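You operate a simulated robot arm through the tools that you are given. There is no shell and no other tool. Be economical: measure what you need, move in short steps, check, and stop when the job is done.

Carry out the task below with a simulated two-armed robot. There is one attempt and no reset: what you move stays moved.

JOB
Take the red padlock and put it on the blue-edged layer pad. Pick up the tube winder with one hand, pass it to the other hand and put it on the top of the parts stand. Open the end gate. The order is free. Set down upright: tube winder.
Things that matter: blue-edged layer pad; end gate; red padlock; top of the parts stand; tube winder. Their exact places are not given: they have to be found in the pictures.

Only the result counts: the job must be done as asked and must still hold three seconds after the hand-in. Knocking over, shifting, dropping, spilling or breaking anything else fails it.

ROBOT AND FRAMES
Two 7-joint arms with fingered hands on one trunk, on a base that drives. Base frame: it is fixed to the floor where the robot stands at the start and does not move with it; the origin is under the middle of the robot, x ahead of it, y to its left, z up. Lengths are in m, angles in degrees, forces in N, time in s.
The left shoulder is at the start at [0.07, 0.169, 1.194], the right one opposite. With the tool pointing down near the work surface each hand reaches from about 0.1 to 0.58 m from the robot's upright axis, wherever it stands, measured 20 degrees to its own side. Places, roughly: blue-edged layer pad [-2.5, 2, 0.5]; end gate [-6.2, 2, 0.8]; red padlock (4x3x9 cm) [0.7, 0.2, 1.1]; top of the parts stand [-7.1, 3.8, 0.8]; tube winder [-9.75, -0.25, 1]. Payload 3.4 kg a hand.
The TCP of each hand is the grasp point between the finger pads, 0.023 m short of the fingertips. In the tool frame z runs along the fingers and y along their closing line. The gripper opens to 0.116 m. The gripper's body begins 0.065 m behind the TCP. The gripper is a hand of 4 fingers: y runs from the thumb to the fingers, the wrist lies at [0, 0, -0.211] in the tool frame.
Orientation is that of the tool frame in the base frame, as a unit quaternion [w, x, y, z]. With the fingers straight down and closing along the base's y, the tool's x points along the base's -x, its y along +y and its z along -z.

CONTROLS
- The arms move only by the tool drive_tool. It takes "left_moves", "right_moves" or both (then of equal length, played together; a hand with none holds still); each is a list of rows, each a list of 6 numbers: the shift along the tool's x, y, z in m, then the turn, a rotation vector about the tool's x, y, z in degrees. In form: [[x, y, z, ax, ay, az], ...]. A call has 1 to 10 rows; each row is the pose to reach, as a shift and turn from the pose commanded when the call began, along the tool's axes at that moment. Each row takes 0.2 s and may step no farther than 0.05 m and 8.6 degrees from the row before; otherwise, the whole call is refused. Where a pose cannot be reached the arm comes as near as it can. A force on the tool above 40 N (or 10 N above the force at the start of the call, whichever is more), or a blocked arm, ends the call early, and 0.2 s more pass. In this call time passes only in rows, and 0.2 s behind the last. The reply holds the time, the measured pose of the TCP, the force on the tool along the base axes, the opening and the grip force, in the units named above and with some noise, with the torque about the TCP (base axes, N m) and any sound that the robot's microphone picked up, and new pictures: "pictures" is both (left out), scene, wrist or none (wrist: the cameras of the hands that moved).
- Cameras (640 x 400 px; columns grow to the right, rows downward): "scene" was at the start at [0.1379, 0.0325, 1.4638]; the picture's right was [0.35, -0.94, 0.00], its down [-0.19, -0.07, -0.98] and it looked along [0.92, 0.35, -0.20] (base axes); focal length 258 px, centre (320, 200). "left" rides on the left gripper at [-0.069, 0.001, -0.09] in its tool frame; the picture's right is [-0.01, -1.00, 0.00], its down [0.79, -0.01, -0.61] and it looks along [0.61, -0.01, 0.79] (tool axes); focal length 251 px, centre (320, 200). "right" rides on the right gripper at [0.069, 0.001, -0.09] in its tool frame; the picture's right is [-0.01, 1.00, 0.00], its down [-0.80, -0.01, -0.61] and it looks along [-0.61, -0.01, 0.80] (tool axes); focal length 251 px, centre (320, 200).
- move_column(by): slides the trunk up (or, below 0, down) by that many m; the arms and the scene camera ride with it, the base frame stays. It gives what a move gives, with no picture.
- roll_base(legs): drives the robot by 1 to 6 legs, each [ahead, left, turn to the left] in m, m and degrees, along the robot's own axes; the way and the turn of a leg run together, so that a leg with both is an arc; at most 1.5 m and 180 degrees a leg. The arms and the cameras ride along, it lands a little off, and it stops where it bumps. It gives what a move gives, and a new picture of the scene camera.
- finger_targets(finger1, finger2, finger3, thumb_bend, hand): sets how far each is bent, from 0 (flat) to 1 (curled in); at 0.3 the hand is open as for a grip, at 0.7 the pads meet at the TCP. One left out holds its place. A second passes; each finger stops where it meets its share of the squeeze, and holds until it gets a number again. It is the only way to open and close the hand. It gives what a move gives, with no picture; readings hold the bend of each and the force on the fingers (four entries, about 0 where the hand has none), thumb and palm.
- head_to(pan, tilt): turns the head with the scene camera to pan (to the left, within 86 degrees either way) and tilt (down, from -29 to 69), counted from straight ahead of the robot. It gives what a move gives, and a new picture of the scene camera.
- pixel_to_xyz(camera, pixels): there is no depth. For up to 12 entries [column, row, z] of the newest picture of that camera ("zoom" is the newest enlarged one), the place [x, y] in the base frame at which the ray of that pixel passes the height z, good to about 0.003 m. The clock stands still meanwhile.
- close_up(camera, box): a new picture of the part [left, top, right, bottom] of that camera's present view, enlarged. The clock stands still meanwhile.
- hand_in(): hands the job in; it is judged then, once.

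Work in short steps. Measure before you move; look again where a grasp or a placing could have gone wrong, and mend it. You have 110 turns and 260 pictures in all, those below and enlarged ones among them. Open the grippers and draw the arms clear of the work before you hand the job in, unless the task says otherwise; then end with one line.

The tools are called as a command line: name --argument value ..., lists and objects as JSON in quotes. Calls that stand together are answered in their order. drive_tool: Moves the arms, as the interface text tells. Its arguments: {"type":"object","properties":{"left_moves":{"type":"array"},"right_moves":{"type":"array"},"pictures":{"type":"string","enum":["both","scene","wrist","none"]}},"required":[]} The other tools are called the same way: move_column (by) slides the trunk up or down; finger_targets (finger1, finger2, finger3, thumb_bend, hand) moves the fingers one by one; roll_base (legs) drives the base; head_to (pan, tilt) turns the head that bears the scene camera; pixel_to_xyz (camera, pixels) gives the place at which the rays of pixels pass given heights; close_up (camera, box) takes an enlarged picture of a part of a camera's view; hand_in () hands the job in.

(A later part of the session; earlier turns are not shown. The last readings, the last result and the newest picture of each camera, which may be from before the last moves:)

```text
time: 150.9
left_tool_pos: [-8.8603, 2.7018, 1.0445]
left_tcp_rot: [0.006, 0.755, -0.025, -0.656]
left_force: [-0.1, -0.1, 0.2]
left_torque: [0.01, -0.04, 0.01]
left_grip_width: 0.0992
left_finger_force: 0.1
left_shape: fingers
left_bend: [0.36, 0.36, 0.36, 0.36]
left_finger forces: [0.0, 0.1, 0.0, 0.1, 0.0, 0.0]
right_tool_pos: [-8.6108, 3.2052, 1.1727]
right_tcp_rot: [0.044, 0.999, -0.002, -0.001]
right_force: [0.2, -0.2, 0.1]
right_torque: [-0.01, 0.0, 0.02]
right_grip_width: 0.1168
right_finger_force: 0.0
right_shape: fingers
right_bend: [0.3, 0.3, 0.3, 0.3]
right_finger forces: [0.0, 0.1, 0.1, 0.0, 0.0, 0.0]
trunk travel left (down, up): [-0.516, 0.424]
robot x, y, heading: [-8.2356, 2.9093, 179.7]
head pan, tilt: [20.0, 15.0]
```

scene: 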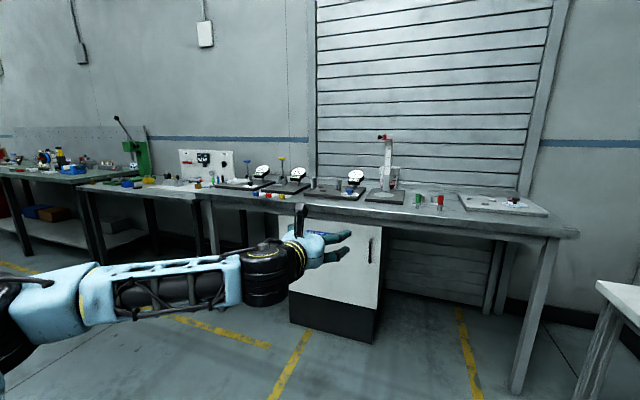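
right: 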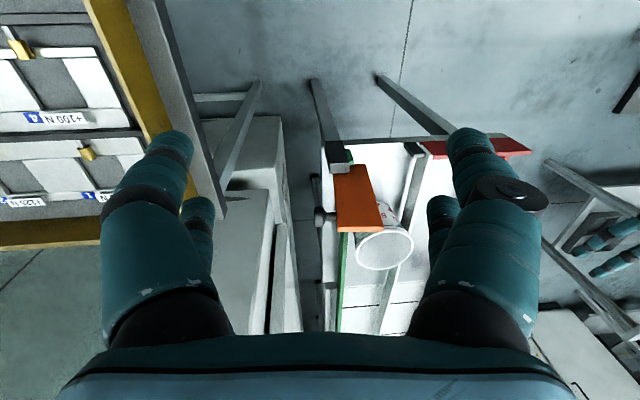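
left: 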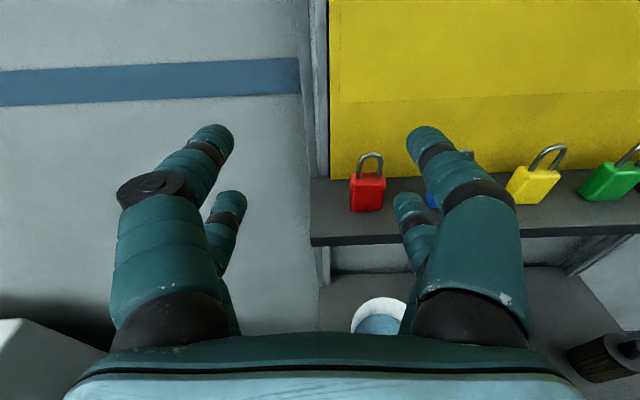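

I measure the west bench front and aisle lines before moving.

pixel_to_xyz --camera "scene" --pixels '[[515, 392, 0], [375, 345, 0], [290, 323, 0], [213, 252, 0.0], [575, 235, 0.8], [75, 185, 0.8], [270, 345, 0]]'

head_to --pan 80 --tilt 25

pixel_to_xyz --camera "scene" --pixels '[[150, 380, 0], [200, 300, 0], [200, 200, 0], [320, 200, 0], [320, 250, 0]]'

```text
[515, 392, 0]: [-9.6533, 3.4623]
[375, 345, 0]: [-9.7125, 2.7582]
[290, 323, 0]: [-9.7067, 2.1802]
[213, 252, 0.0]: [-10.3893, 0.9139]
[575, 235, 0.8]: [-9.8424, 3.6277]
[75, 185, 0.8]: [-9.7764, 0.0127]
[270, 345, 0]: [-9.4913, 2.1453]
```

```text
time: 152.2
left_tool_pos: [-8.8609, 2.7013, 1.0446]
left_tcp_rot: [0.006, 0.755, -0.025, -0.656]
left_force: [0.4, 0.3, -0.1]
left_torque: [0.03, -0.01, 0.0]
left_grip_width: 0.0992
left_finger_force: 0.0
left_shape: fingers
left_bend: [0.36, 0.36, 0.36, 0.36]
left_finger forces: [0.0, 0.1, 0.0, 0.1, 0.1, 0.0]
right_tool_pos: [-8.6108, 3.2054, 1.1725]
right_tcp_rot: [0.044, 0.999, -0.001, -0.002]
right_force: [0.1, 0.0, 0.3]
right_torque: [0.0, 0.0, 0.0]
right_grip_width: 0.1166
right_finger_force: 0.0
right_shape: fingers
right_bend: [0.3, 0.3, 0.3, 0.3]
right_finger forces: [0.0, 0.0, 0.0, 0.1, 0.0, 0.1]
trunk travel left (down, up): [-0.516, 0.424]
robot x, y, heading: [-8.2353, 2.9109, 179.7]
head pan, tilt: [80.0, 25.0]
```

scene: 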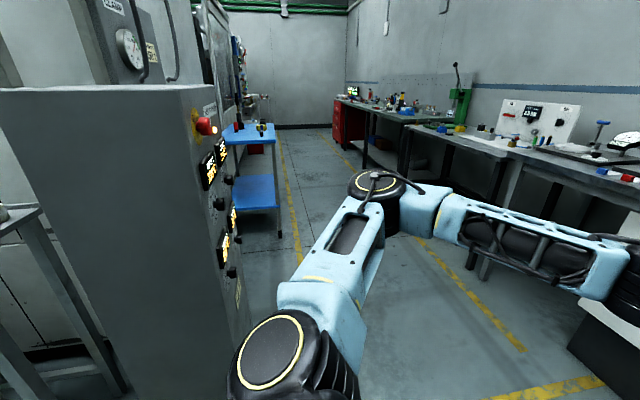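

```text
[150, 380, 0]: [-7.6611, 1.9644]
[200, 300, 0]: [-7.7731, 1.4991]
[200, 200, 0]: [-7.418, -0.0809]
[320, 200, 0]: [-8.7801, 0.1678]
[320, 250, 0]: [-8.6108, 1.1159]
```

Free aisle between x≈−8.4 and −9.6. I go to x≈−8.85, turn south, and drive 2.2 m.

roll_base --legs '[[0.6, 0, 0], [0, 0, 90], [1.2, 0, 0], [1.0, 0, 0]]'

head_to --pan -30 --tilt 20

```text
time: 169.9
left_tool_pos: [-8.6117, 0.0888, 1.0448]
left_tcp_rot: [0.471, 0.548, 0.519, -0.456]
left_force: [-0.3, -0.2, -0.3]
left_torque: [0.0, 0.02, -0.02]
left_grip_width: 0.0994
left_finger_force: 0.0
left_shape: fingers
left_bend: [0.36, 0.36, 0.36, 0.36]
left_finger forces: [0.0, 0.0, 0.1, 0.0, 0.0, 0.0]
right_tool_pos: [-9.1169, 0.3325, 1.173]
right_tcp_rot: [0.033, 0.703, 0.71, 0.031]
right_force: [-0.6, -0.3, -0.7]
right_torque: [0.0, 0.0, -0.01]
right_grip_width: 0.1168
right_finger_force: 0.0
right_shape: fingers
right_bend: [0.3, 0.3, 0.3, 0.3]
right_finger forces: [0.0, 0.0, 0.0, 0.0, 0.1, 0.0]
trunk travel left (down, up): [-0.516, 0.424]
robot x, y, heading: [-8.8275, 0.7136, -89.6]
head pan, tilt: [80.0, 25.0]
```

scene: 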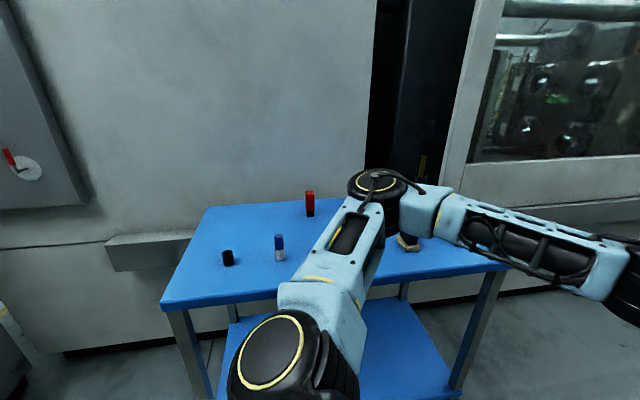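

```text
time: 171.8
left_tool_pos: [-8.6109, 0.0878, 1.0443]
left_tcp_rot: [0.47, 0.549, 0.519, -0.457]
left_force: [0.2, -0.4, -0.3]
left_torque: [0.0, 0.0, 0.02]
left_grip_width: 0.0994
left_finger_force: 0.0
left_shape: fingers
left_bend: [0.36, 0.36, 0.36, 0.36]
left_finger forces: [0.0, 0.0, 0.0, 0.1, 0.0, 0.0]
right_tool_pos: [-9.1167, 0.3315, 1.1726]
right_tcp_rot: [0.033, 0.702, 0.711, 0.03]
right_force: [0.5, 0.2, 0.4]
right_torque: [0.0, 0.01, -0.01]
right_grip_width: 0.1169
right_finger_force: 0.1
right_shape: fingers
right_bend: [0.3, 0.3, 0.3, 0.3]
right_finger forces: [0.0, 0.0, 0.0, 0.1, 0.0, 0.0]
trunk travel left (down, up): [-0.516, 0.424]
robot x, y, heading: [-8.8314, 0.7161, -89.3]
head pan, tilt: [-30.0, 20.0]
```

scene: 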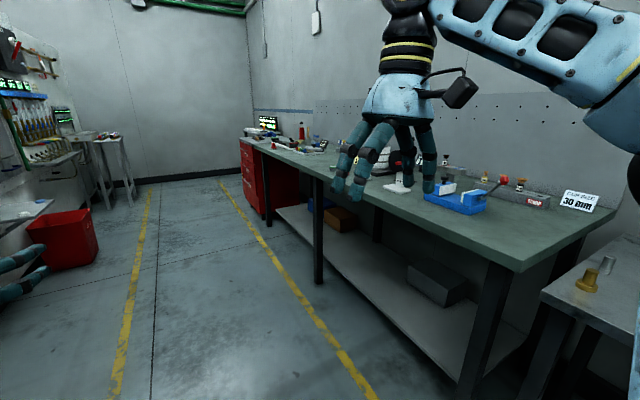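

I reset the left arm to a downward pose nearer the body before turning to the bench.

drive_tool --left_moves '[[-0.01, 0.01, -0.02, 0, 8, 0], [-0.02, 0.02, -0.04, 0, 16, 0], [-0.03, 0.03, -0.06, 0, 24, 0], [-0.04, 0.04, -0.08, 0, 32, 0], [-0.06, 0.05, -0.1, 0, 40, 0], [-0.08, 0.06, -0.12, 0, 48, 0], [-0.1, 0.07, -0.14, 0, 56, 0], [-0.11, 0.08, -0.16, 0, 64, 0], [-0.12, 0.09, -0.18, 0, 72, 0], [-0.12, 0.1, -0.2, 0, 80, 0]]' --pictures "none"

roll_base --legs '[[0.75, 0, 0], [0, 0, -80]]'

head_to --pan 0 --tilt 30

```text
time: 174.0
left_tool_pos: [-8.5105, 0.2829, 1.1724]
left_tcp_rot: [0.028, 0.714, 0.7, 0.0]
left_force: [0.4, 0.5, 0.0]
left_torque: [-0.01, 0.01, 0.0]
left_grip_width: 0.0993
left_finger_force: 0.0
left_shape: fingers
left_bend: [0.36, 0.36, 0.36, 0.36]
left_finger forces: [0.0, 0.1, 0.0, 0.0, 0.1, 0.1]
left hand out of reach, approached as far as the arm can: row 10
right_tool_pos: [-9.1163, 0.3337, 1.1733]
right_tcp_rot: [0.033, 0.703, 0.71, 0.029]
right_force: [0.1, 0.8, -0.3]
right_torque: [-0.03, 0.01, 0.01]
right_grip_width: 0.1166
right_finger_force: 0.1
right_shape: fingers
right_bend: [0.3, 0.3, 0.3, 0.3]
right_finger forces: [0.0, 0.1, 0.1, 0.0, 0.0, 0.1]
trunk travel left (down, up): [-0.516, 0.424]
robot x, y, heading: [-8.8312, 0.7124, -89.5]
head pan, tilt: [-30.0, 20.0]
```

```text
time: 181.5
left_tool_pos: [-9.1842, -0.4319, 1.1715]
left_tcp_rot: [0.023, 0.996, 0.085, -0.018]
left_force: [-0.2, 0.3, 0.6]
left_torque: [0.01, 0.02, -0.03]
left_grip_width: 0.0998
left_finger_force: 0.0
left_shape: fingers
left_bend: [0.36, 0.36, 0.36, 0.36]
left_finger forces: [0.0, 0.0, 0.0, 0.1, 0.0, 0.1]
right_tool_pos: [-9.2463, 0.1726, 1.1727]
right_tcp_rot: [0.044, 0.994, 0.099, 0.002]
right_force: [-0.2, 0.7, 0.4]
right_torque: [0.0, 0.01, -0.02]
right_grip_width: 0.117
right_finger_force: 0.1
right_shape: fingers
right_bend: [0.3, 0.3, 0.3, 0.3]
right_finger forces: [0.1, 0.0, 0.0, 0.0, 0.0, 0.0]
trunk travel left (down, up): [-0.516, 0.424]
robot x, y, heading: [-8.8206, -0.0386, -168.7]
head pan, tilt: [-30.0, 20.0]
```

scene: 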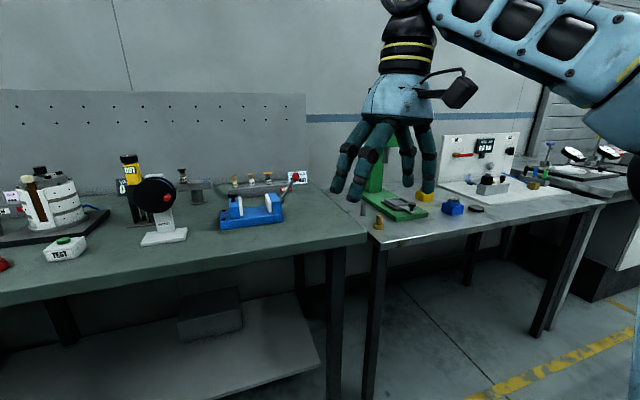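

```text
time: 182.4
left_tool_pos: [-9.1839, -0.4331, 1.1721]
left_tcp_rot: [0.023, 0.996, 0.084, -0.017]
left_force: [-0.1, 0.6, -0.9]
left_torque: [-0.01, 0.04, 0.02]
left_grip_width: 0.0993
left_finger_force: 0.1
left_shape: fingers
left_bend: [0.36, 0.36, 0.36, 0.36]
left_finger forces: [0.0, 0.0, 0.0, 0.1, 0.1, 0.0]
right_tool_pos: [-9.247, 0.1728, 1.1716]
right_tcp_rot: [0.044, 0.994, 0.1, 0.003]
right_force: [1.2, 0.6, -0.6]
right_torque: [0.01, -0.01, 0.02]
right_grip_width: 0.1167
right_finger_force: 0.1
right_shape: fingers
right_bend: [0.3, 0.3, 0.3, 0.3]
right_finger forces: [0.0, 0.0, 0.1, 0.0, 0.1, 0.0]
trunk travel left (down, up): [-0.516, 0.424]
robot x, y, heading: [-8.8203, -0.0384, -168.3]
head pan, tilt: [0.0, 30.0]
```

scene: 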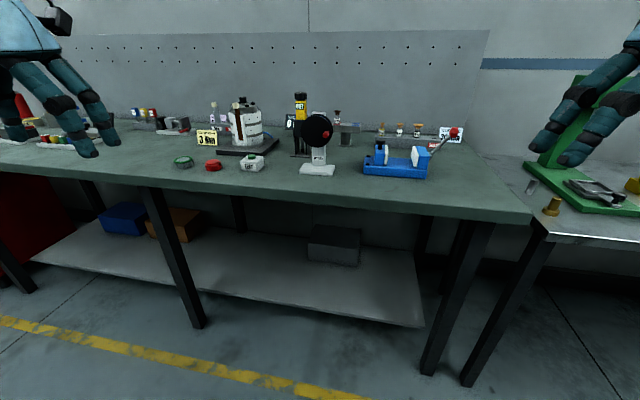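

The white stand with a black wheel at (318,145) may be the tube winder; the blue tool at (400,160) another candidate. I zoom.

close_up --camera "scene" --box '[180, 80, 340, 180]'

close_up --camera "scene" --box '[290, 90, 470, 200]'

pixel_to_xyz --camera "scene" --pixels '[[317, 172, 0.88], [400, 172, 0.88], [530, 215, 0.88], [317, 172, 0.92], [400, 172, 0.92], [247, 150, 0.92]]'

```text
4.00 times, centred on (260, 130) of scene
```

zoom: 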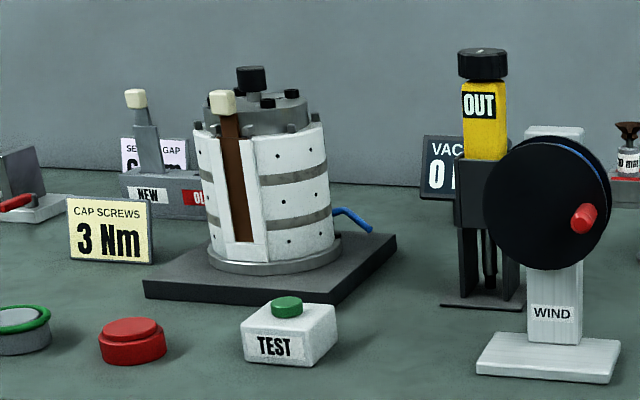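

```text
3.56 times, centred on (380, 145) of scene
```

zoom: 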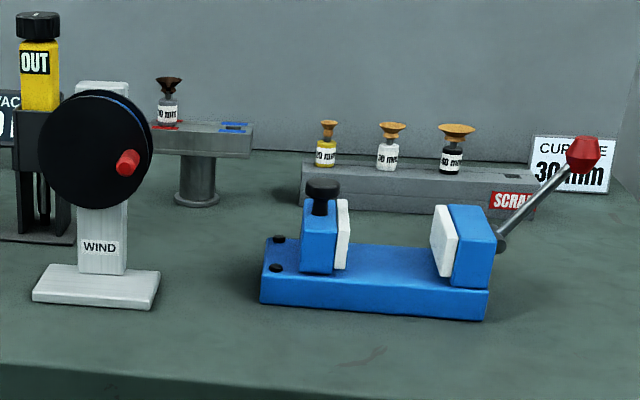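

```text
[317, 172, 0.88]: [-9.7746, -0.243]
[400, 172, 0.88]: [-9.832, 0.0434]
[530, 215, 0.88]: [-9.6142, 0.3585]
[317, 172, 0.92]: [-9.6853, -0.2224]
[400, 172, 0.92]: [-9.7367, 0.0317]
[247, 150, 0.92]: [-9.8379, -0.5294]
```

It's labelled "WIND": white base and post, black reel and red crank in front. I raise the trunk 0.15, square up to the bench and move nearer.

move_column --by 0.15

roll_base --legs '[[0, 0, -11.7], [0.4, 0.33, 0]]'

head_to --pan -15 --tilt 45

close_up --camera "right" --box '[0, 0, 640, 400]'

```text
time: 184.2
left_tool_pos: [-9.1844, -0.4338, 1.3214]
left_tcp_rot: [0.023, 0.996, 0.086, -0.017]
left_force: [-0.3, -0.3, -0.5]
left_torque: [-0.05, -0.01, -0.01]
left_grip_width: 0.0994
left_finger_force: 0.0
left_shape: fingers
left_bend: [0.36, 0.36, 0.36, 0.36]
left_finger forces: [0.0, 0.0, 0.1, 0.0, 0.0, 0.1]
right_tool_pos: [-9.2466, 0.1726, 1.3235]
right_tcp_rot: [0.044, 0.994, 0.1, 0.003]
right_force: [-0.6, 0.2, -0.2]
right_torque: [-0.04, -0.01, 0.04]
right_grip_width: 0.1168
right_finger_force: 0.1
right_shape: fingers
right_bend: [0.3, 0.3, 0.3, 0.3]
right_finger forces: [0.0, 0.0, 0.1, 0.1, 0.1, 0.1]
trunk travel left (down, up): [-0.666, 0.274]
robot x, y, heading: [-8.8189, -0.0414, -168.7]
head pan, tilt: [0.0, 30.0]
```

```text
time: 188.0
left_tool_pos: [-9.6551, -0.6819, 1.3215]
left_tcp_rot: [0.02, 0.999, -0.016, -0.02]
left_force: [-0.4, 0.1, 0.1]
left_torque: [0.0, 0.0, -0.01]
left_grip_width: 0.0995
left_finger_force: 0.0
left_shape: fingers
left_bend: [0.36, 0.36, 0.36, 0.36]
left_finger forces: [0.0, 0.0, 0.0, 0.0, 0.0, 0.0]
right_tool_pos: [-9.5961, -0.0774, 1.3232]
right_tcp_rot: [0.044, 0.999, 0.0, -0.002]
right_force: [0.5, -1.0, 0.0]
right_torque: [-0.01, -0.03, 0.0]
right_grip_width: 0.1169
right_finger_force: 0.1
right_shape: fingers
right_bend: [0.3, 0.3, 0.3, 0.3]
right_finger forces: [0.1, 0.0, 0.0, 0.0, 0.0, 0.1]
trunk travel left (down, up): [-0.666, 0.274]
robot x, y, heading: [-9.2182, -0.3696, 179.8]
head pan, tilt: [0.0, 30.0]
```

scene: 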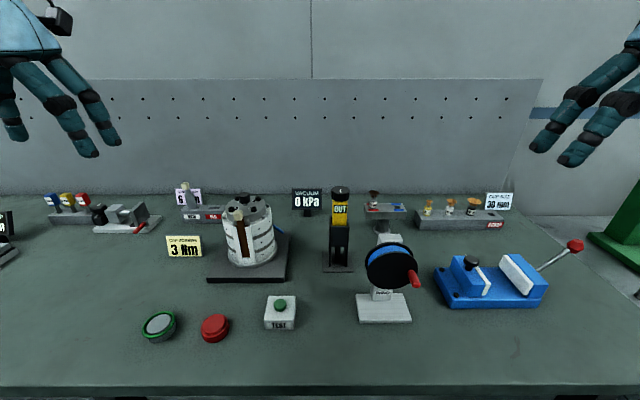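

```text
time: 188.7
left_tool_pos: [-9.6563, -0.6829, 1.3214]
left_tcp_rot: [0.02, 0.999, -0.015, -0.02]
left_force: [-0.1, 0.1, 0.6]
left_torque: [0.05, 0.0, -0.01]
left_grip_width: 0.0993
left_finger_force: 0.0
left_shape: fingers
left_bend: [0.36, 0.36, 0.36, 0.36]
left_finger forces: [0.1, 0.1, 0.0, 0.1, 0.1, 0.1]
right_tool_pos: [-9.5969, -0.078, 1.3235]
right_tcp_rot: [0.044, 0.999, -0.001, -0.002]
right_force: [-0.1, -0.3, -0.3]
right_torque: [0.02, 0.03, 0.03]
right_grip_width: 0.1167
right_finger_force: 0.0
right_shape: fingers
right_bend: [0.3, 0.3, 0.3, 0.3]
right_finger forces: [0.1, 0.1, 0.1, 0.0, 0.0, 0.0]
trunk travel left (down, up): [-0.666, 0.274]
robot x, y, heading: [-9.2194, -0.3711, 180.0]
head pan, tilt: [-15.0, 45.0]
```

scene: 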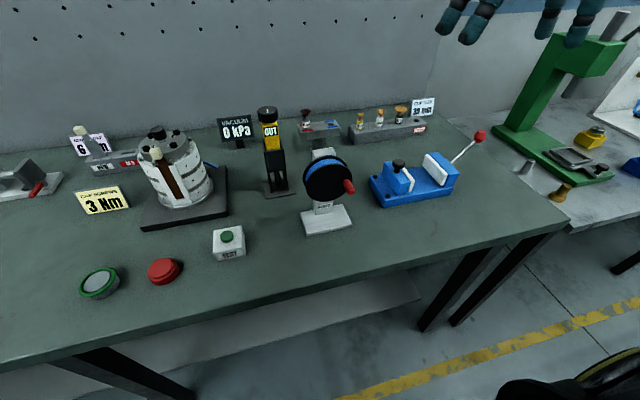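

```text
1.00 times, centred on (320, 200) of right (not enlarged: the box is as wide or as high as the picture)
```

zoom: 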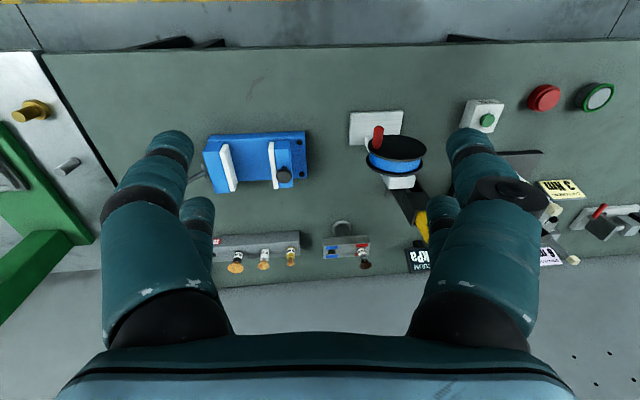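

I enlarge the winder from both cameras to triangulate post, reel and base.

close_up --camera "scene" --box '[272, 130, 384, 250]'

close_up --camera "right" --box '[328, 90, 456, 210]'

```text
3.33 times, centred on (328, 190) of scene
```

zoom: 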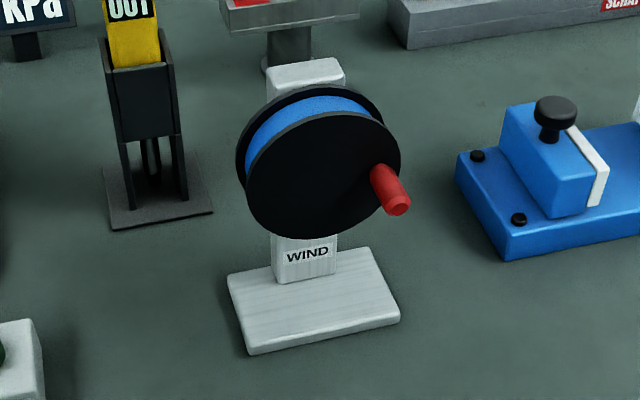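

```text
3.33 times, centred on (392, 150) of right
```

zoom: 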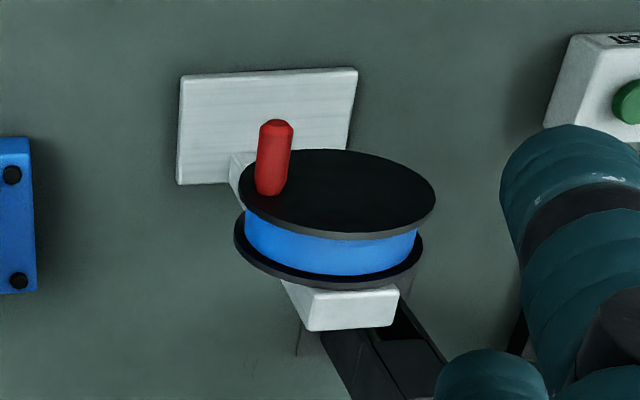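

pixel_to_xyz --camera "zoom" --pixels '[[348, 308, 1.0], [348, 308, 1.05], [348, 308, 1.1], [338, 193, 1.0], [338, 193, 1.05], [275, 122, 1.0], [275, 122, 1.05], [180, 183, 0.9], [357, 70, 0.9], [180, 183, 0.88], [357, 70, 0.88]]'

pixel_to_xyz --camera "scene" --pixels '[[323.5, 151.6, 1.0], [323.5, 151.6, 1.05], [323.5, 151.6, 1.1], [328.6, 183.4, 1.0], [328.6, 183.4, 1.05], [351.4, 192, 1.0], [351.4, 192, 1.05], [306.4, 236, 0.9], [352, 225.4, 0.9], [306.4, 236, 0.88], [352, 225.4, 0.88], [343, 204, 0.9]]'

```text
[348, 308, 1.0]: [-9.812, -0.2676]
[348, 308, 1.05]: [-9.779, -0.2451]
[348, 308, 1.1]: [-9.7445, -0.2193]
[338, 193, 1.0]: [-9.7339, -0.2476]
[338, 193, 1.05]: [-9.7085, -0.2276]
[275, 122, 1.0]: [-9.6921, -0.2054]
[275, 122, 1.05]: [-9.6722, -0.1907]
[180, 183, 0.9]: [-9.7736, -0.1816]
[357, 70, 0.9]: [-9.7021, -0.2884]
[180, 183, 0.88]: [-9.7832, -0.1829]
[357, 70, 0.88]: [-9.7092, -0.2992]
```

```text
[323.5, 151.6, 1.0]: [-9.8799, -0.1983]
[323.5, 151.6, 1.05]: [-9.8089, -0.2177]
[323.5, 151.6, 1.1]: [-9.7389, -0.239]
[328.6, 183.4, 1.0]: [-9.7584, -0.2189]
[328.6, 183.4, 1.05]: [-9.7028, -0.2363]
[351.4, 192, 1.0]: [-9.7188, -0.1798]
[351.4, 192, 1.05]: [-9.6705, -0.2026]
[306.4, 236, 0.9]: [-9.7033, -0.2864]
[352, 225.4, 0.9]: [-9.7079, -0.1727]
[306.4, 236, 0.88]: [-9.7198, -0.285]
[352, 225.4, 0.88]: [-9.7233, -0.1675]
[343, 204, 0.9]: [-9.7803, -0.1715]
```

Post top ≈(−9.752,−0.23,1.095), reel in front (back flange x≈−9.735), lower post free between z 0.90 and 0.985. Right hand will take the post top from above, just behind the reel. I move to a hover.

drive_tool --right_moves '[[-0.03, 0.03, 0.01, 2, 0, 0], [-0.06, 0.06, 0.02, 5, 0, 0], [-0.09, 0.09, 0.03, 5, 0, 0], [-0.12, 0.12, 0.045, 5, 0, 0], [-0.15, 0.15, 0.06, 5, 0, 0], [-0.173, 0.155, 0.07, 5, 0, 0]]'

close_up --camera "right" --box '[220, 60, 420, 260]'

```text
time: 190.1
left_tool_pos: [-9.6575, -0.6846, 1.3212]
left_tcp_rot: [0.02, 0.999, -0.015, -0.02]
left_force: [0.3, 0.2, -0.2]
left_torque: [-0.01, 0.02, 0.0]
left_grip_width: 0.0995
left_finger_force: 0.1
left_shape: fingers
left_bend: [0.36, 0.36, 0.36, 0.36]
left_finger forces: [0.0, 0.0, 0.0, 0.1, 0.0, 0.1]
right_tool_pos: [-9.7639, -0.2386, 1.267]
right_tcp_rot: [0.001, 1.0, 0.0, -0.002]
right_force: [0.2, -0.2, 0.3]
right_torque: [0.0, 0.0, 0.01]
right_grip_width: 0.1169
right_finger_force: 0.1
right_shape: fingers
right_bend: [0.3, 0.3, 0.3, 0.3]
right_finger forces: [0.0, 0.1, 0.0, 0.0, 0.0, 0.1]
right hand out of reach, approached as far as the arm can: row 6
trunk travel left (down, up): [-0.666, 0.274]
robot x, y, heading: [-9.22, -0.3717, 179.7]
head pan, tilt: [-15.0, 45.0]
```

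scene: 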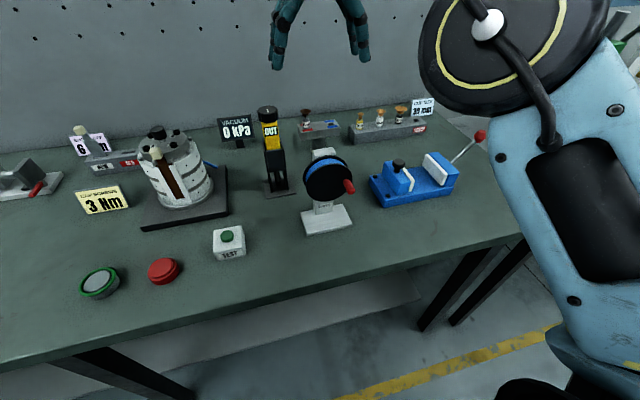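
right: 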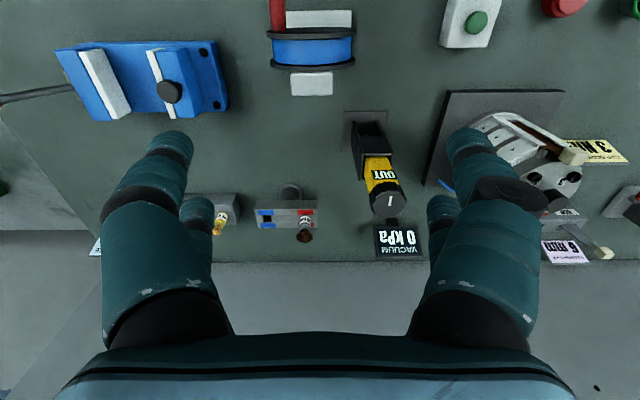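

```text
2.00 times, centred on (320, 160) of right
```

zoom: 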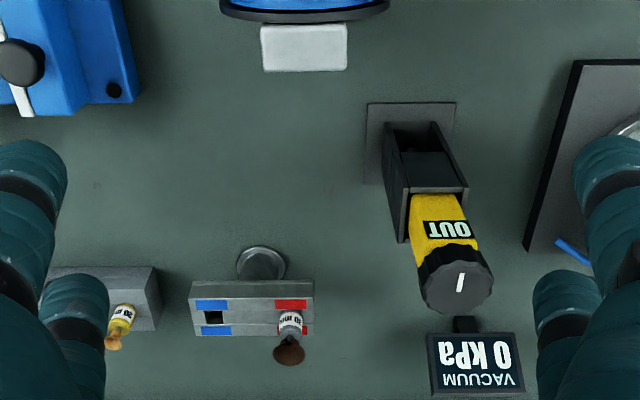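

pixel_to_xyz --camera "right" --pixels '[[291, 95, 1.095], [333, 94, 1.095], [291, 73, 1.095], [333, 72, 1.095], [312, 68, 1.04], [312, 68, 1.08], [312, 34, 1.05]]'

```text
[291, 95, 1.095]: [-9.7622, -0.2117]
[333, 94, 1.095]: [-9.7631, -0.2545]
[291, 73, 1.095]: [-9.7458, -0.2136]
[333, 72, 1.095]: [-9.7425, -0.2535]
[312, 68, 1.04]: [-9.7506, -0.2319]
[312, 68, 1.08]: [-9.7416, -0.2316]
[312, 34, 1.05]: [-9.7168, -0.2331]
```

Post top spans x −9.763..−9.744, y centre −0.233. I drive 3 cm ahead for reach and descend in steps to z≈1.13.

roll_base --legs '[[0.03, 0, 0]]'

drive_tool --right_moves '[[0.02, -0.004, 0.02, 0, 0, 0], [0.026, -0.006, 0.06, 0, 0, 0], [0.026, -0.006, 0.1, 0, 0, 0]]' --pictures "wrist"

```text
time: 191.0
left_tool_pos: [-9.6803, -0.682, 1.3239]
left_tcp_rot: [0.021, 0.999, -0.015, -0.021]
left_force: [0.4, 0.0, 0.1]
left_torque: [0.01, 0.02, 0.0]
left_grip_width: 0.0994
left_finger_force: 0.1
left_shape: fingers
left_bend: [0.36, 0.36, 0.36, 0.36]
left_finger forces: [0.0, 0.0, 0.0, 0.0, 0.0, 0.1]
right_tool_pos: [-9.7873, -0.2377, 1.2689]
right_tcp_rot: [0.001, 1.0, -0.001, -0.005]
right_force: [0.7, -0.1, 0.6]
right_torque: [-0.01, 0.04, 0.02]
right_grip_width: 0.1169
right_finger_force: 0.1
right_shape: fingers
right_bend: [0.3, 0.3, 0.3, 0.3]
right_finger forces: [0.1, 0.1, 0.0, 0.0, 0.0, 0.0]
trunk travel left (down, up): [-0.666, 0.274]
robot x, y, heading: [-9.2491, -0.3707, 179.8]
head pan, tilt: [-15.0, 45.0]
```

scene: 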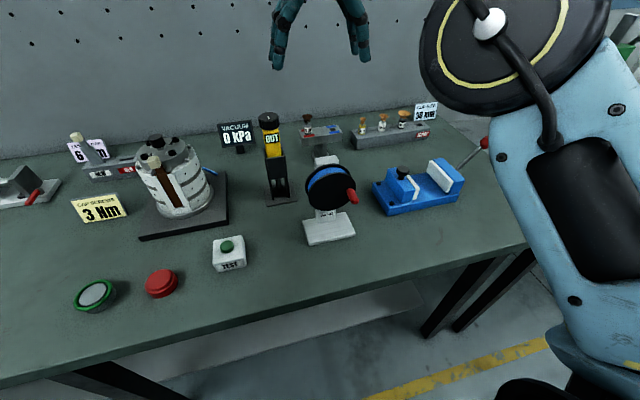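

```text
time: 191.8
left_tool_pos: [-9.6892, -0.6823, 1.3211]
left_tcp_rot: [0.021, 1.0, -0.016, -0.017]
left_force: [-0.6, 0.7, -0.1]
left_torque: [-0.01, -0.02, 0.01]
left_grip_width: 0.0992
left_finger_force: 0.2
left_shape: fingers
left_bend: [0.36, 0.36, 0.36, 0.36]
left_finger forces: [0.0, 0.0, 0.0, 0.1, 0.0, 0.0]
right_tool_pos: [-9.7704, -0.2316, 1.1667]
right_tcp_rot: [0.001, 1.0, -0.003, -0.002]
right_force: [0.3, 0.3, 0.2]
right_torque: [0.04, -0.02, -0.04]
right_grip_width: 0.1168
right_finger_force: 0.1
right_shape: fingers
right_bend: [0.3, 0.3, 0.3, 0.3]
right_finger forces: [0.0, 0.1, 0.0, 0.1, 0.0, 0.0]
trunk travel left (down, up): [-0.666, 0.274]
robot x, y, heading: [-9.2506, -0.3698, 179.7]
head pan, tilt: [-15.0, 45.0]
```

right: 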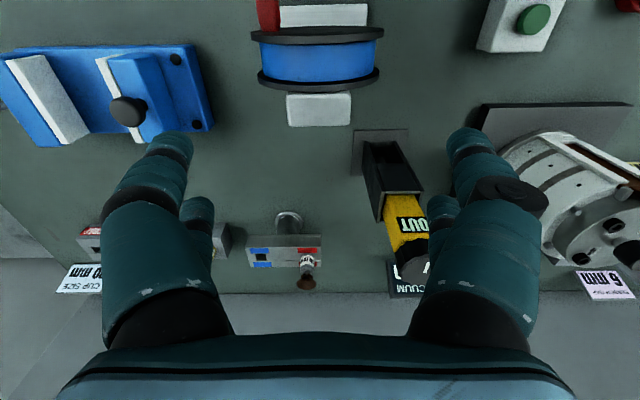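

I check the OUT device's nearest surfaces (body front at (395,190), base (380,130)) against my south fingers.

pixel_to_xyz --camera "right" --pixels '[[385, 218, 1.0], [425, 190, 1.0], [365, 142, 0.95], [405, 245, 1.06], [380, 130, 0.89], [292, 94, 1.095], [350, 94, 1.095], [320, 126, 1.095]]'

close_up --camera "scene" --box '[250, 20, 410, 250]'

```text
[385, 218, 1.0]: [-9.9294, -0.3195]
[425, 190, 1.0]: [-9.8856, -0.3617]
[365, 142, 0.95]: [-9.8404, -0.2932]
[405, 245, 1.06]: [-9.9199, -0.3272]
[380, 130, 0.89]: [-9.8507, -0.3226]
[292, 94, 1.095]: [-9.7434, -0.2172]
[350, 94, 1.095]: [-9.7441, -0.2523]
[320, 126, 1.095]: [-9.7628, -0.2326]
```

```text
1.74 times, centred on (330, 135) of scene
```

zoom: 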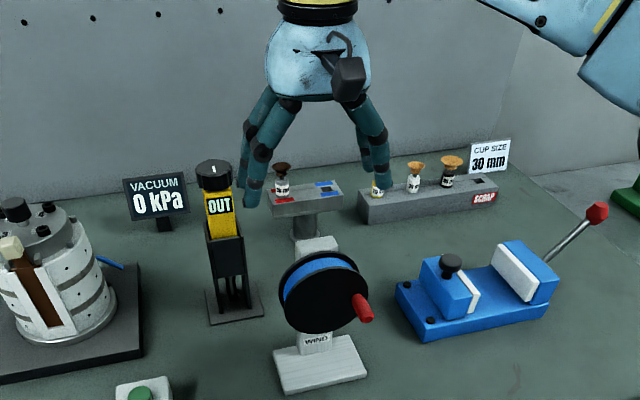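

Clearance to OUT is ≥5 cm. I descend to TCP z≈1.06.

drive_tool --right_moves '[[0, 0.001, 0.04, 0, 0, 0], [0, 0.001, 0.08, 0, 0, 0], [0, 0.001, 0.106, 0, 0, 0]]'

close_up --camera "scene" --box '[250, 70, 410, 250]'

```text
time: 192.6
left_tool_pos: [-9.6852, -0.6834, 1.3223]
left_tcp_rot: [0.021, 0.999, -0.015, -0.021]
left_force: [0.2, -0.2, -0.7]
left_torque: [-0.03, 0.05, 0.0]
left_grip_width: 0.0994
left_finger_force: 0.0
left_shape: fingers
left_bend: [0.36, 0.36, 0.36, 0.36]
left_finger forces: [0.1, 0.0, 0.0, 0.1, 0.1, 0.1]
right_tool_pos: [-9.7681, -0.233, 1.0624]
right_tcp_rot: [0.0, 1.0, -0.001, -0.002]
right_force: [0.9, -0.1, -0.6]
right_torque: [0.02, 0.01, -0.03]
right_grip_width: 0.1169
right_finger_force: 0.1
right_shape: fingers
right_bend: [0.3, 0.3, 0.3, 0.3]
right_finger forces: [0.0, 0.1, 0.0, 0.1, 0.0, 0.0]
trunk travel left (down, up): [-0.666, 0.274]
robot x, y, heading: [-9.2495, -0.3676, 179.7]
head pan, tilt: [-15.0, 45.0]
```

scene: 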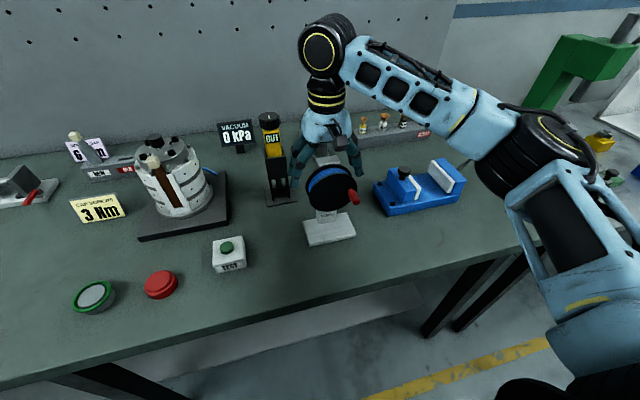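
right: 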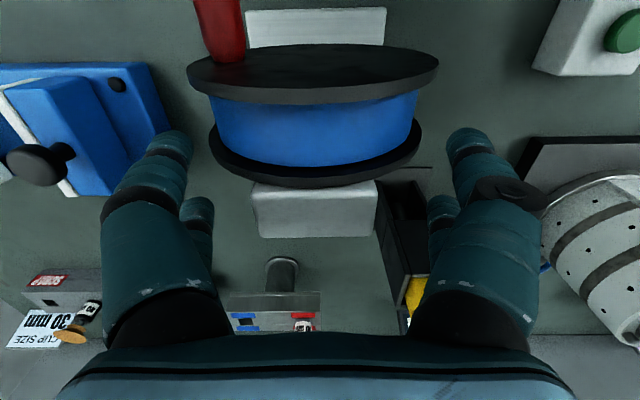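

```text
2.22 times, centred on (330, 160) of scene
```

zoom: 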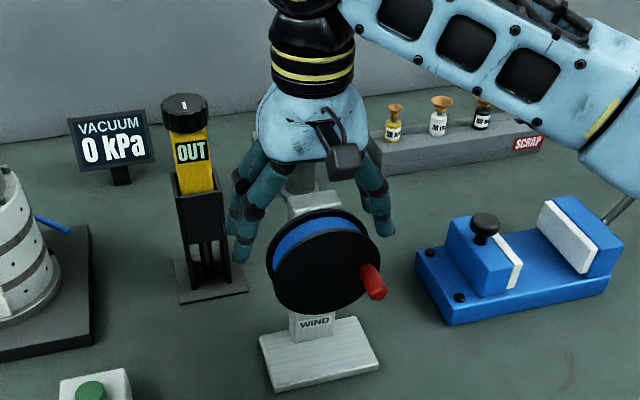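

Front finger pair is close to the reel's rear flange (row ~140 vs tip 130–170), so I shift 6 mm back west, then close.

drive_tool --right_moves '[[-0.006, 0.0, 0.0, 0, 0, 0]]' --pictures "none"

finger_targets --hand "right" --finger1 0.7 --finger2 0.7 --finger3 0.7 --thumb_bend 0.7

close_up --camera "right" --box '[0, 0, 640, 400]'

```text
time: 193.0
left_tool_pos: [-9.6879, -0.6832, 1.322]
left_tcp_rot: [0.02, 0.999, -0.015, -0.02]
left_force: [0.1, 0.1, 0.9]
left_torque: [0.01, 0.03, -0.01]
left_grip_width: 0.0992
left_finger_force: 0.1
left_shape: fingers
left_bend: [0.36, 0.36, 0.36, 0.36]
left_finger forces: [0.0, 0.0, 0.1, 0.0, 0.0, 0.0]
right_tool_pos: [-9.7748, -0.2333, 1.0606]
right_tcp_rot: [0.001, 1.0, 0.0, -0.002]
right_force: [0.7, -0.6, 0.6]
right_torque: [-0.02, -0.01, 0.01]
right_grip_width: 0.1172
right_finger_force: 0.1
right_shape: fingers
right_bend: [0.3, 0.3, 0.3, 0.3]
right_finger forces: [0.1, 0.0, 0.0, 0.0, 0.0, 0.1]
trunk travel left (down, up): [-0.666, 0.274]
robot x, y, heading: [-9.2506, -0.3742, 179.8]
head pan, tilt: [-15.0, 45.0]
```

```text
time: 194.0
left_tool_pos: [-9.6865, -0.683, 1.3218]
left_tcp_rot: [0.021, 0.999, -0.015, -0.02]
left_force: [0.5, -0.5, 0.3]
left_torque: [-0.03, 0.03, 0.0]
left_grip_width: 0.0991
left_finger_force: 0.0
left_shape: fingers
left_bend: [0.36, 0.36, 0.36, 0.36]
left_finger forces: [0.1, 0.0, 0.0, 0.1, 0.0, 0.0]
right_tool_pos: [-9.7751, -0.2327, 1.0623]
right_tcp_rot: [0.001, 1.0, 0.0, -0.002]
right_force: [-0.2, 1.9, 0.3]
right_torque: [-0.03, 0.01, 0.06]
right_grip_width: 0.0396
right_finger_force: 11.9
right_shape: fingers
right_bend: [0.56, 0.7, 0.7, 0.59]
right_finger forces: [10.4, 0.0, 0.0, 0.1, 12.5, 0.0]
trunk travel left (down, up): [-0.666, 0.274]
robot x, y, heading: [-9.2514, -0.3724, 179.6]
head pan, tilt: [-15.0, 45.0]
```

```text
1.00 times, centred on (320, 200) of right (not enlarged: the box is as wide or as high as the picture)
```

zoom: 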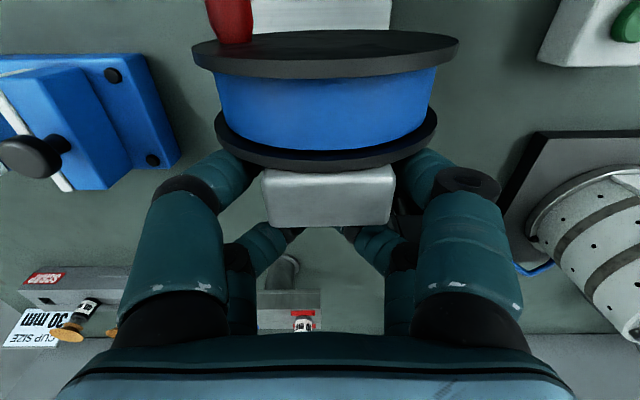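

Firm grip (10–12 N, width 0.04), back pair behind the post. I lift 6 cm and check.

drive_tool --right_moves '[[0, 0, -0.02, 0, 0, 0], [0, 0, -0.04, 0, 0, 0], [0, 0, -0.07, 0, 0, 0], [0, 0, -0.1, 0, 0, 0]]'

close_up --camera "scene" --box '[250, 50, 410, 250]'

```text
time: 195.0
left_tool_pos: [-9.686, -0.6827, 1.3216]
left_tcp_rot: [0.019, 1.0, -0.015, -0.02]
left_force: [0.1, 0.4, -0.4]
left_torque: [-0.01, -0.01, -0.01]
left_grip_width: 0.0993
left_finger_force: 0.0
left_shape: fingers
left_bend: [0.36, 0.36, 0.36, 0.36]
left_finger forces: [0.1, 0.1, 0.0, 0.0, 0.0, 0.1]
right_tool_pos: [-9.7747, -0.2334, 1.1615]
right_tcp_rot: [0.001, 1.0, -0.001, -0.002]
right_force: [0.5, -0.5, -5.7]
right_torque: [0.0, 0.11, 0.0]
right_grip_width: 0.0395
right_finger_force: 10.7
right_shape: fingers
right_bend: [0.53, 0.7, 0.7, 0.6]
right_finger forces: [10.9, 0.0, 0.1, 0.0, 10.5, 0.0]
trunk travel left (down, up): [-0.666, 0.274]
robot x, y, heading: [-9.2499, -0.3721, 179.9]
head pan, tilt: [-15.0, 45.0]
```

scene: 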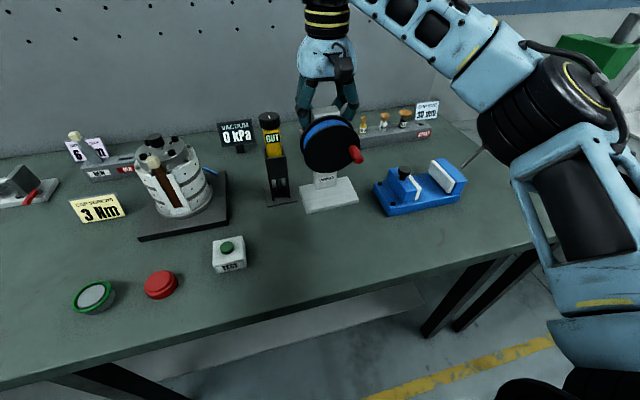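
right: 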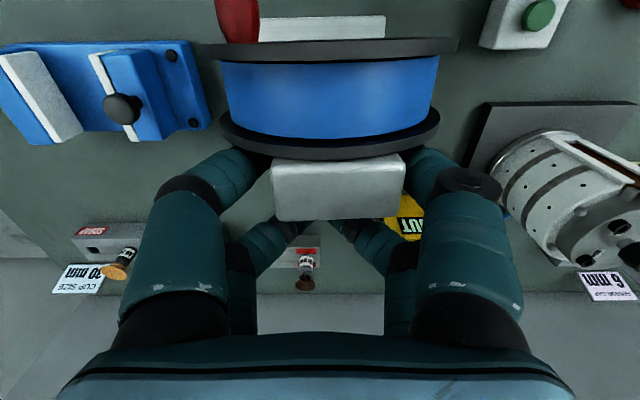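

```text
2.00 times, centred on (330, 150) of scene
```

zoom: 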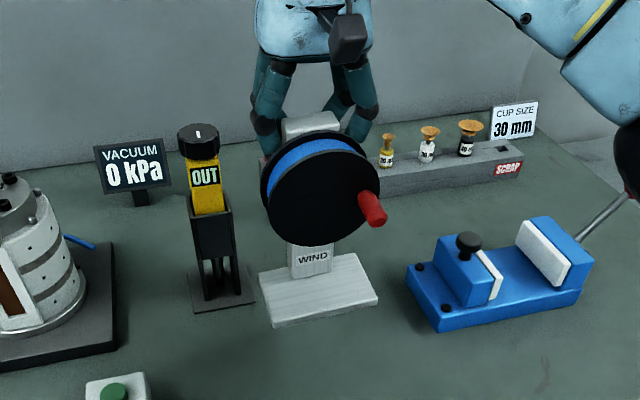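

Lifted cleanly (≈0.6 kg). I raise the trunk 0.1 and back away 0.4 m for the handover.

move_column --by 0.1

roll_base --legs '[[-0.45, 0, 0]]'

head_to --pan 0 --tilt 20

```text
time: 196.3
left_tool_pos: [-9.6869, -0.6833, 1.4212]
left_tcp_rot: [0.021, 0.999, -0.015, -0.02]
left_force: [-0.3, 1.0, -0.3]
left_torque: [-0.02, 0.02, 0.02]
left_grip_width: 0.0995
left_finger_force: 0.0
left_shape: fingers
left_bend: [0.36, 0.36, 0.36, 0.36]
left_finger forces: [0.0, 0.0, 0.0, 0.0, 0.0, 0.0]
right_tool_pos: [-9.7732, -0.2321, 1.2603]
right_tcp_rot: [0.001, 1.0, -0.001, -0.002]
right_force: [0.4, 0.3, -5.2]
right_torque: [0.01, 0.16, -0.05]
right_grip_width: 0.0397
right_finger_force: 10.3
right_shape: fingers
right_bend: [0.53, 0.7, 0.7, 0.6]
right_finger forces: [10.8, 0.0, 0.1, 0.0, 10.6, 0.0]
trunk travel left (down, up): [-0.766, 0.174]
robot x, y, heading: [-9.2496, -0.3691, 179.7]
head pan, tilt: [-15.0, 45.0]
```

```text
time: 199.0
left_tool_pos: [-9.2358, -0.6827, 1.4212]
left_tcp_rot: [0.021, 0.999, -0.017, -0.019]
left_force: [-0.1, 1.1, 0.4]
left_torque: [0.02, 0.01, -0.01]
left_grip_width: 0.0995
left_finger_force: 0.0
left_shape: fingers
left_bend: [0.36, 0.36, 0.36, 0.36]
left_finger forces: [0.0, 0.0, 0.0, 0.0, 0.0, 0.0]
right_tool_pos: [-9.3215, -0.2316, 1.2608]
right_tcp_rot: [0.001, 1.0, -0.002, -0.001]
right_force: [-0.7, -0.8, -6.3]
right_torque: [0.01, 0.18, -0.04]
right_grip_width: 0.0396
right_finger_force: 10.4
right_shape: fingers
right_bend: [0.53, 0.7, 0.7, 0.6]
right_finger forces: [10.8, 0.0, 0.0, 0.0, 10.6, 0.0]
trunk travel left (down, up): [-0.766, 0.174]
robot x, y, heading: [-8.7971, -0.3685, 179.7]
head pan, tilt: [-15.0, 45.0]
```

scene: 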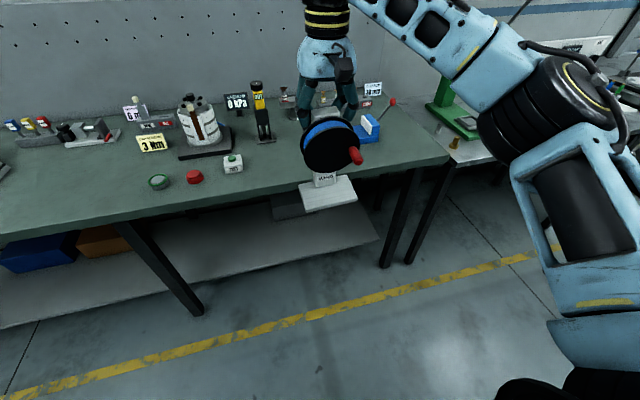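

```text
time: 199.9
left_tool_pos: [-9.2338, -0.6839, 1.4218]
left_tcp_rot: [0.021, 0.999, -0.016, -0.019]
left_force: [-0.5, -0.7, -0.1]
left_torque: [0.01, 0.04, 0.01]
left_grip_width: 0.0993
left_finger_force: 0.1
left_shape: fingers
left_bend: [0.36, 0.36, 0.36, 0.36]
left_finger forces: [0.0, 0.0, 0.1, 0.1, 0.1, 0.0]
right_tool_pos: [-9.3203, -0.2332, 1.2616]
right_tcp_rot: [0.001, 1.0, -0.002, -0.002]
right_force: [-1.0, -0.2, -5.2]
right_torque: [0.01, 0.09, -0.01]
right_grip_width: 0.0398
right_finger_force: 10.7
right_shape: fingers
right_bend: [0.53, 0.7, 0.7, 0.6]
right_finger forces: [10.9, 0.0, 0.0, 0.0, 10.5, 0.2]
trunk travel left (down, up): [-0.766, 0.174]
robot x, y, heading: [-8.7963, -0.3761, 179.5]
head pan, tilt: [0.0, 20.0]
```

scene: 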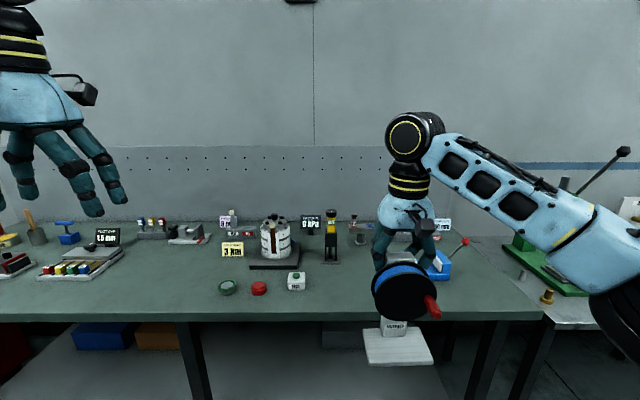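

Handover plan: left hand will point to the robot's right, camera up, and grip the post below the reel. First I bring the left hand in while starting its turn.

drive_tool --left_moves '[[-0.005, -0.02, 0.03, 4.9, -4.9, 4.9], [-0.01, -0.042, 0.06, 9.8, -9.8, 9.8], [-0.015, -0.065, 0.09, 14.7, -14.7, 14.7], [-0.02, -0.088, 0.12, 19.6, -19.6, 19.6], [-0.025, -0.11, 0.15, 24.5, -24.5, 24.5], [-0.03, -0.135, 0.185, 29.4, -29.4, 29.4], [-0.033, -0.16, 0.22, 34.3, -34.3, 34.3]]' --pictures "scene"

drive_tool --left_moves '[[0, 0, 0, 4.9, -4.9, 4.9], [0, 0, 0, 9.8, -9.8, 9.8], [0, 0, 0, 14.7, -14.7, 14.7], [0, 0, 0, 19.6, -19.6, 19.6], [0, 0, 0, 24.5, -24.5, 24.5], [0, 0, 0, 29.4, -29.4, 29.4], [0, 0, 0, 34.6, -34.6, 34.6]]'

```text
time: 201.5
left_tool_pos: [-9.2716, -0.5313, 1.1958]
left_tcp_rot: [-0.268, 0.863, -0.312, -0.292]
left_force: [0.5, -0.3, 0.4]
left_torque: [0.04, 0.0, -0.01]
left_grip_width: 0.0994
left_finger_force: 0.1
left_shape: fingers
left_bend: [0.36, 0.36, 0.36, 0.36]
left_finger forces: [0.0, 0.0, 0.0, 0.1, 0.0, 0.0]
right_tool_pos: [-9.3214, -0.233, 1.2594]
right_tcp_rot: [0.0, 1.0, -0.002, -0.001]
right_force: [-0.5, 0.7, -6.0]
right_torque: [0.01, 0.08, 0.0]
right_grip_width: 0.0396
right_finger_force: 10.6
right_shape: fingers
right_bend: [0.53, 0.7, 0.7, 0.6]
right_finger forces: [10.8, 0.0, 0.1, 0.0, 10.5, 0.0]
trunk travel left (down, up): [-0.766, 0.174]
robot x, y, heading: [-8.7969, -0.3704, 179.9]
head pan, tilt: [0.0, 20.0]
```

scene: 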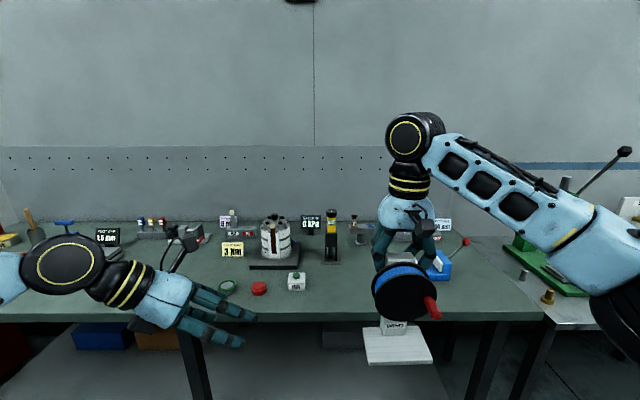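

```text
refused: row 7 steps farther than a row can; nothing moved
```

drive_tool --left_moves '[[0, 0, 0, 4.9, -4.9, 4.9], [0, 0, 0, 9.8, -9.8, 9.8], [0, 0, 0, 14.7, -14.7, 14.7], [0, 0, 0, 19.6, -19.6, 19.6], [0, 0, 0, 24.5, -24.5, 24.5], [0, 0, 0, 29.4, -29.4, 29.4], [0, 0, 0, 34.3, -34.3, 34.3]]'

```text
time: 203.1
left_tool_pos: [-9.1615, -0.5506, 1.2161]
left_tcp_rot: [-0.44, 0.554, -0.523, -0.475]
left_force: [1.5, 0.6, -0.5]
left_torque: [0.02, -0.03, 0.02]
left_grip_width: 0.0997
left_finger_force: 0.1
left_shape: fingers
left_bend: [0.36, 0.36, 0.36, 0.36]
left_finger forces: [0.0, 0.0, 0.0, 0.0, 0.1, 0.0]
left hand out of reach, approached as far as the arm can: row 5, 6, 7
right_tool_pos: [-9.3177, -0.2333, 1.262]
right_tcp_rot: [0.0, 1.0, -0.003, -0.003]
right_force: [0.5, 0.0, -4.3]
right_torque: [0.03, 0.16, -0.06]
right_grip_width: 0.0398
right_finger_force: 10.6
right_shape: fingers
right_bend: [0.53, 0.7, 0.7, 0.6]
right_finger forces: [10.8, 0.0, 0.0, 0.0, 10.5, 0.0]
trunk travel left (down, up): [-0.766, 0.174]
robot x, y, heading: [-8.7997, -0.368, 179.8]
head pan, tilt: [0.0, 20.0]
```

scene: 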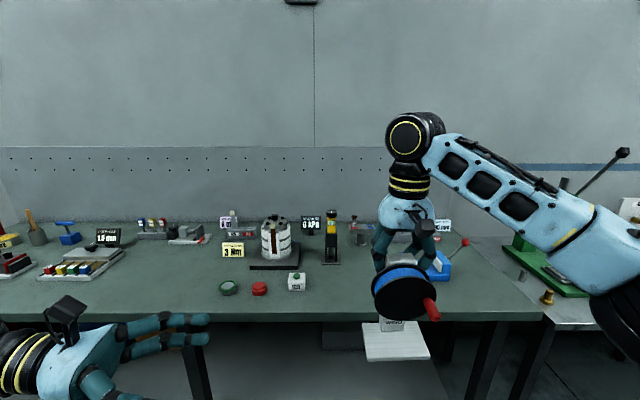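
left: 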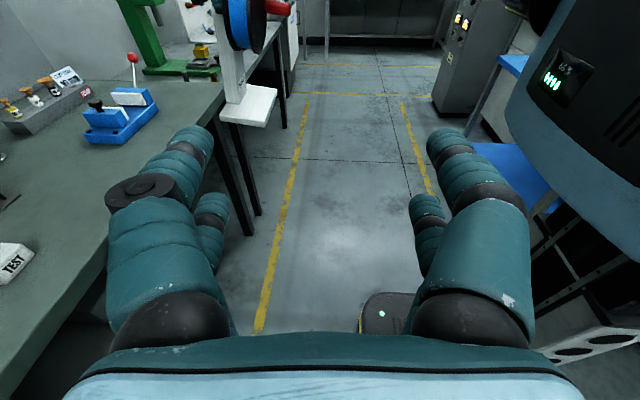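

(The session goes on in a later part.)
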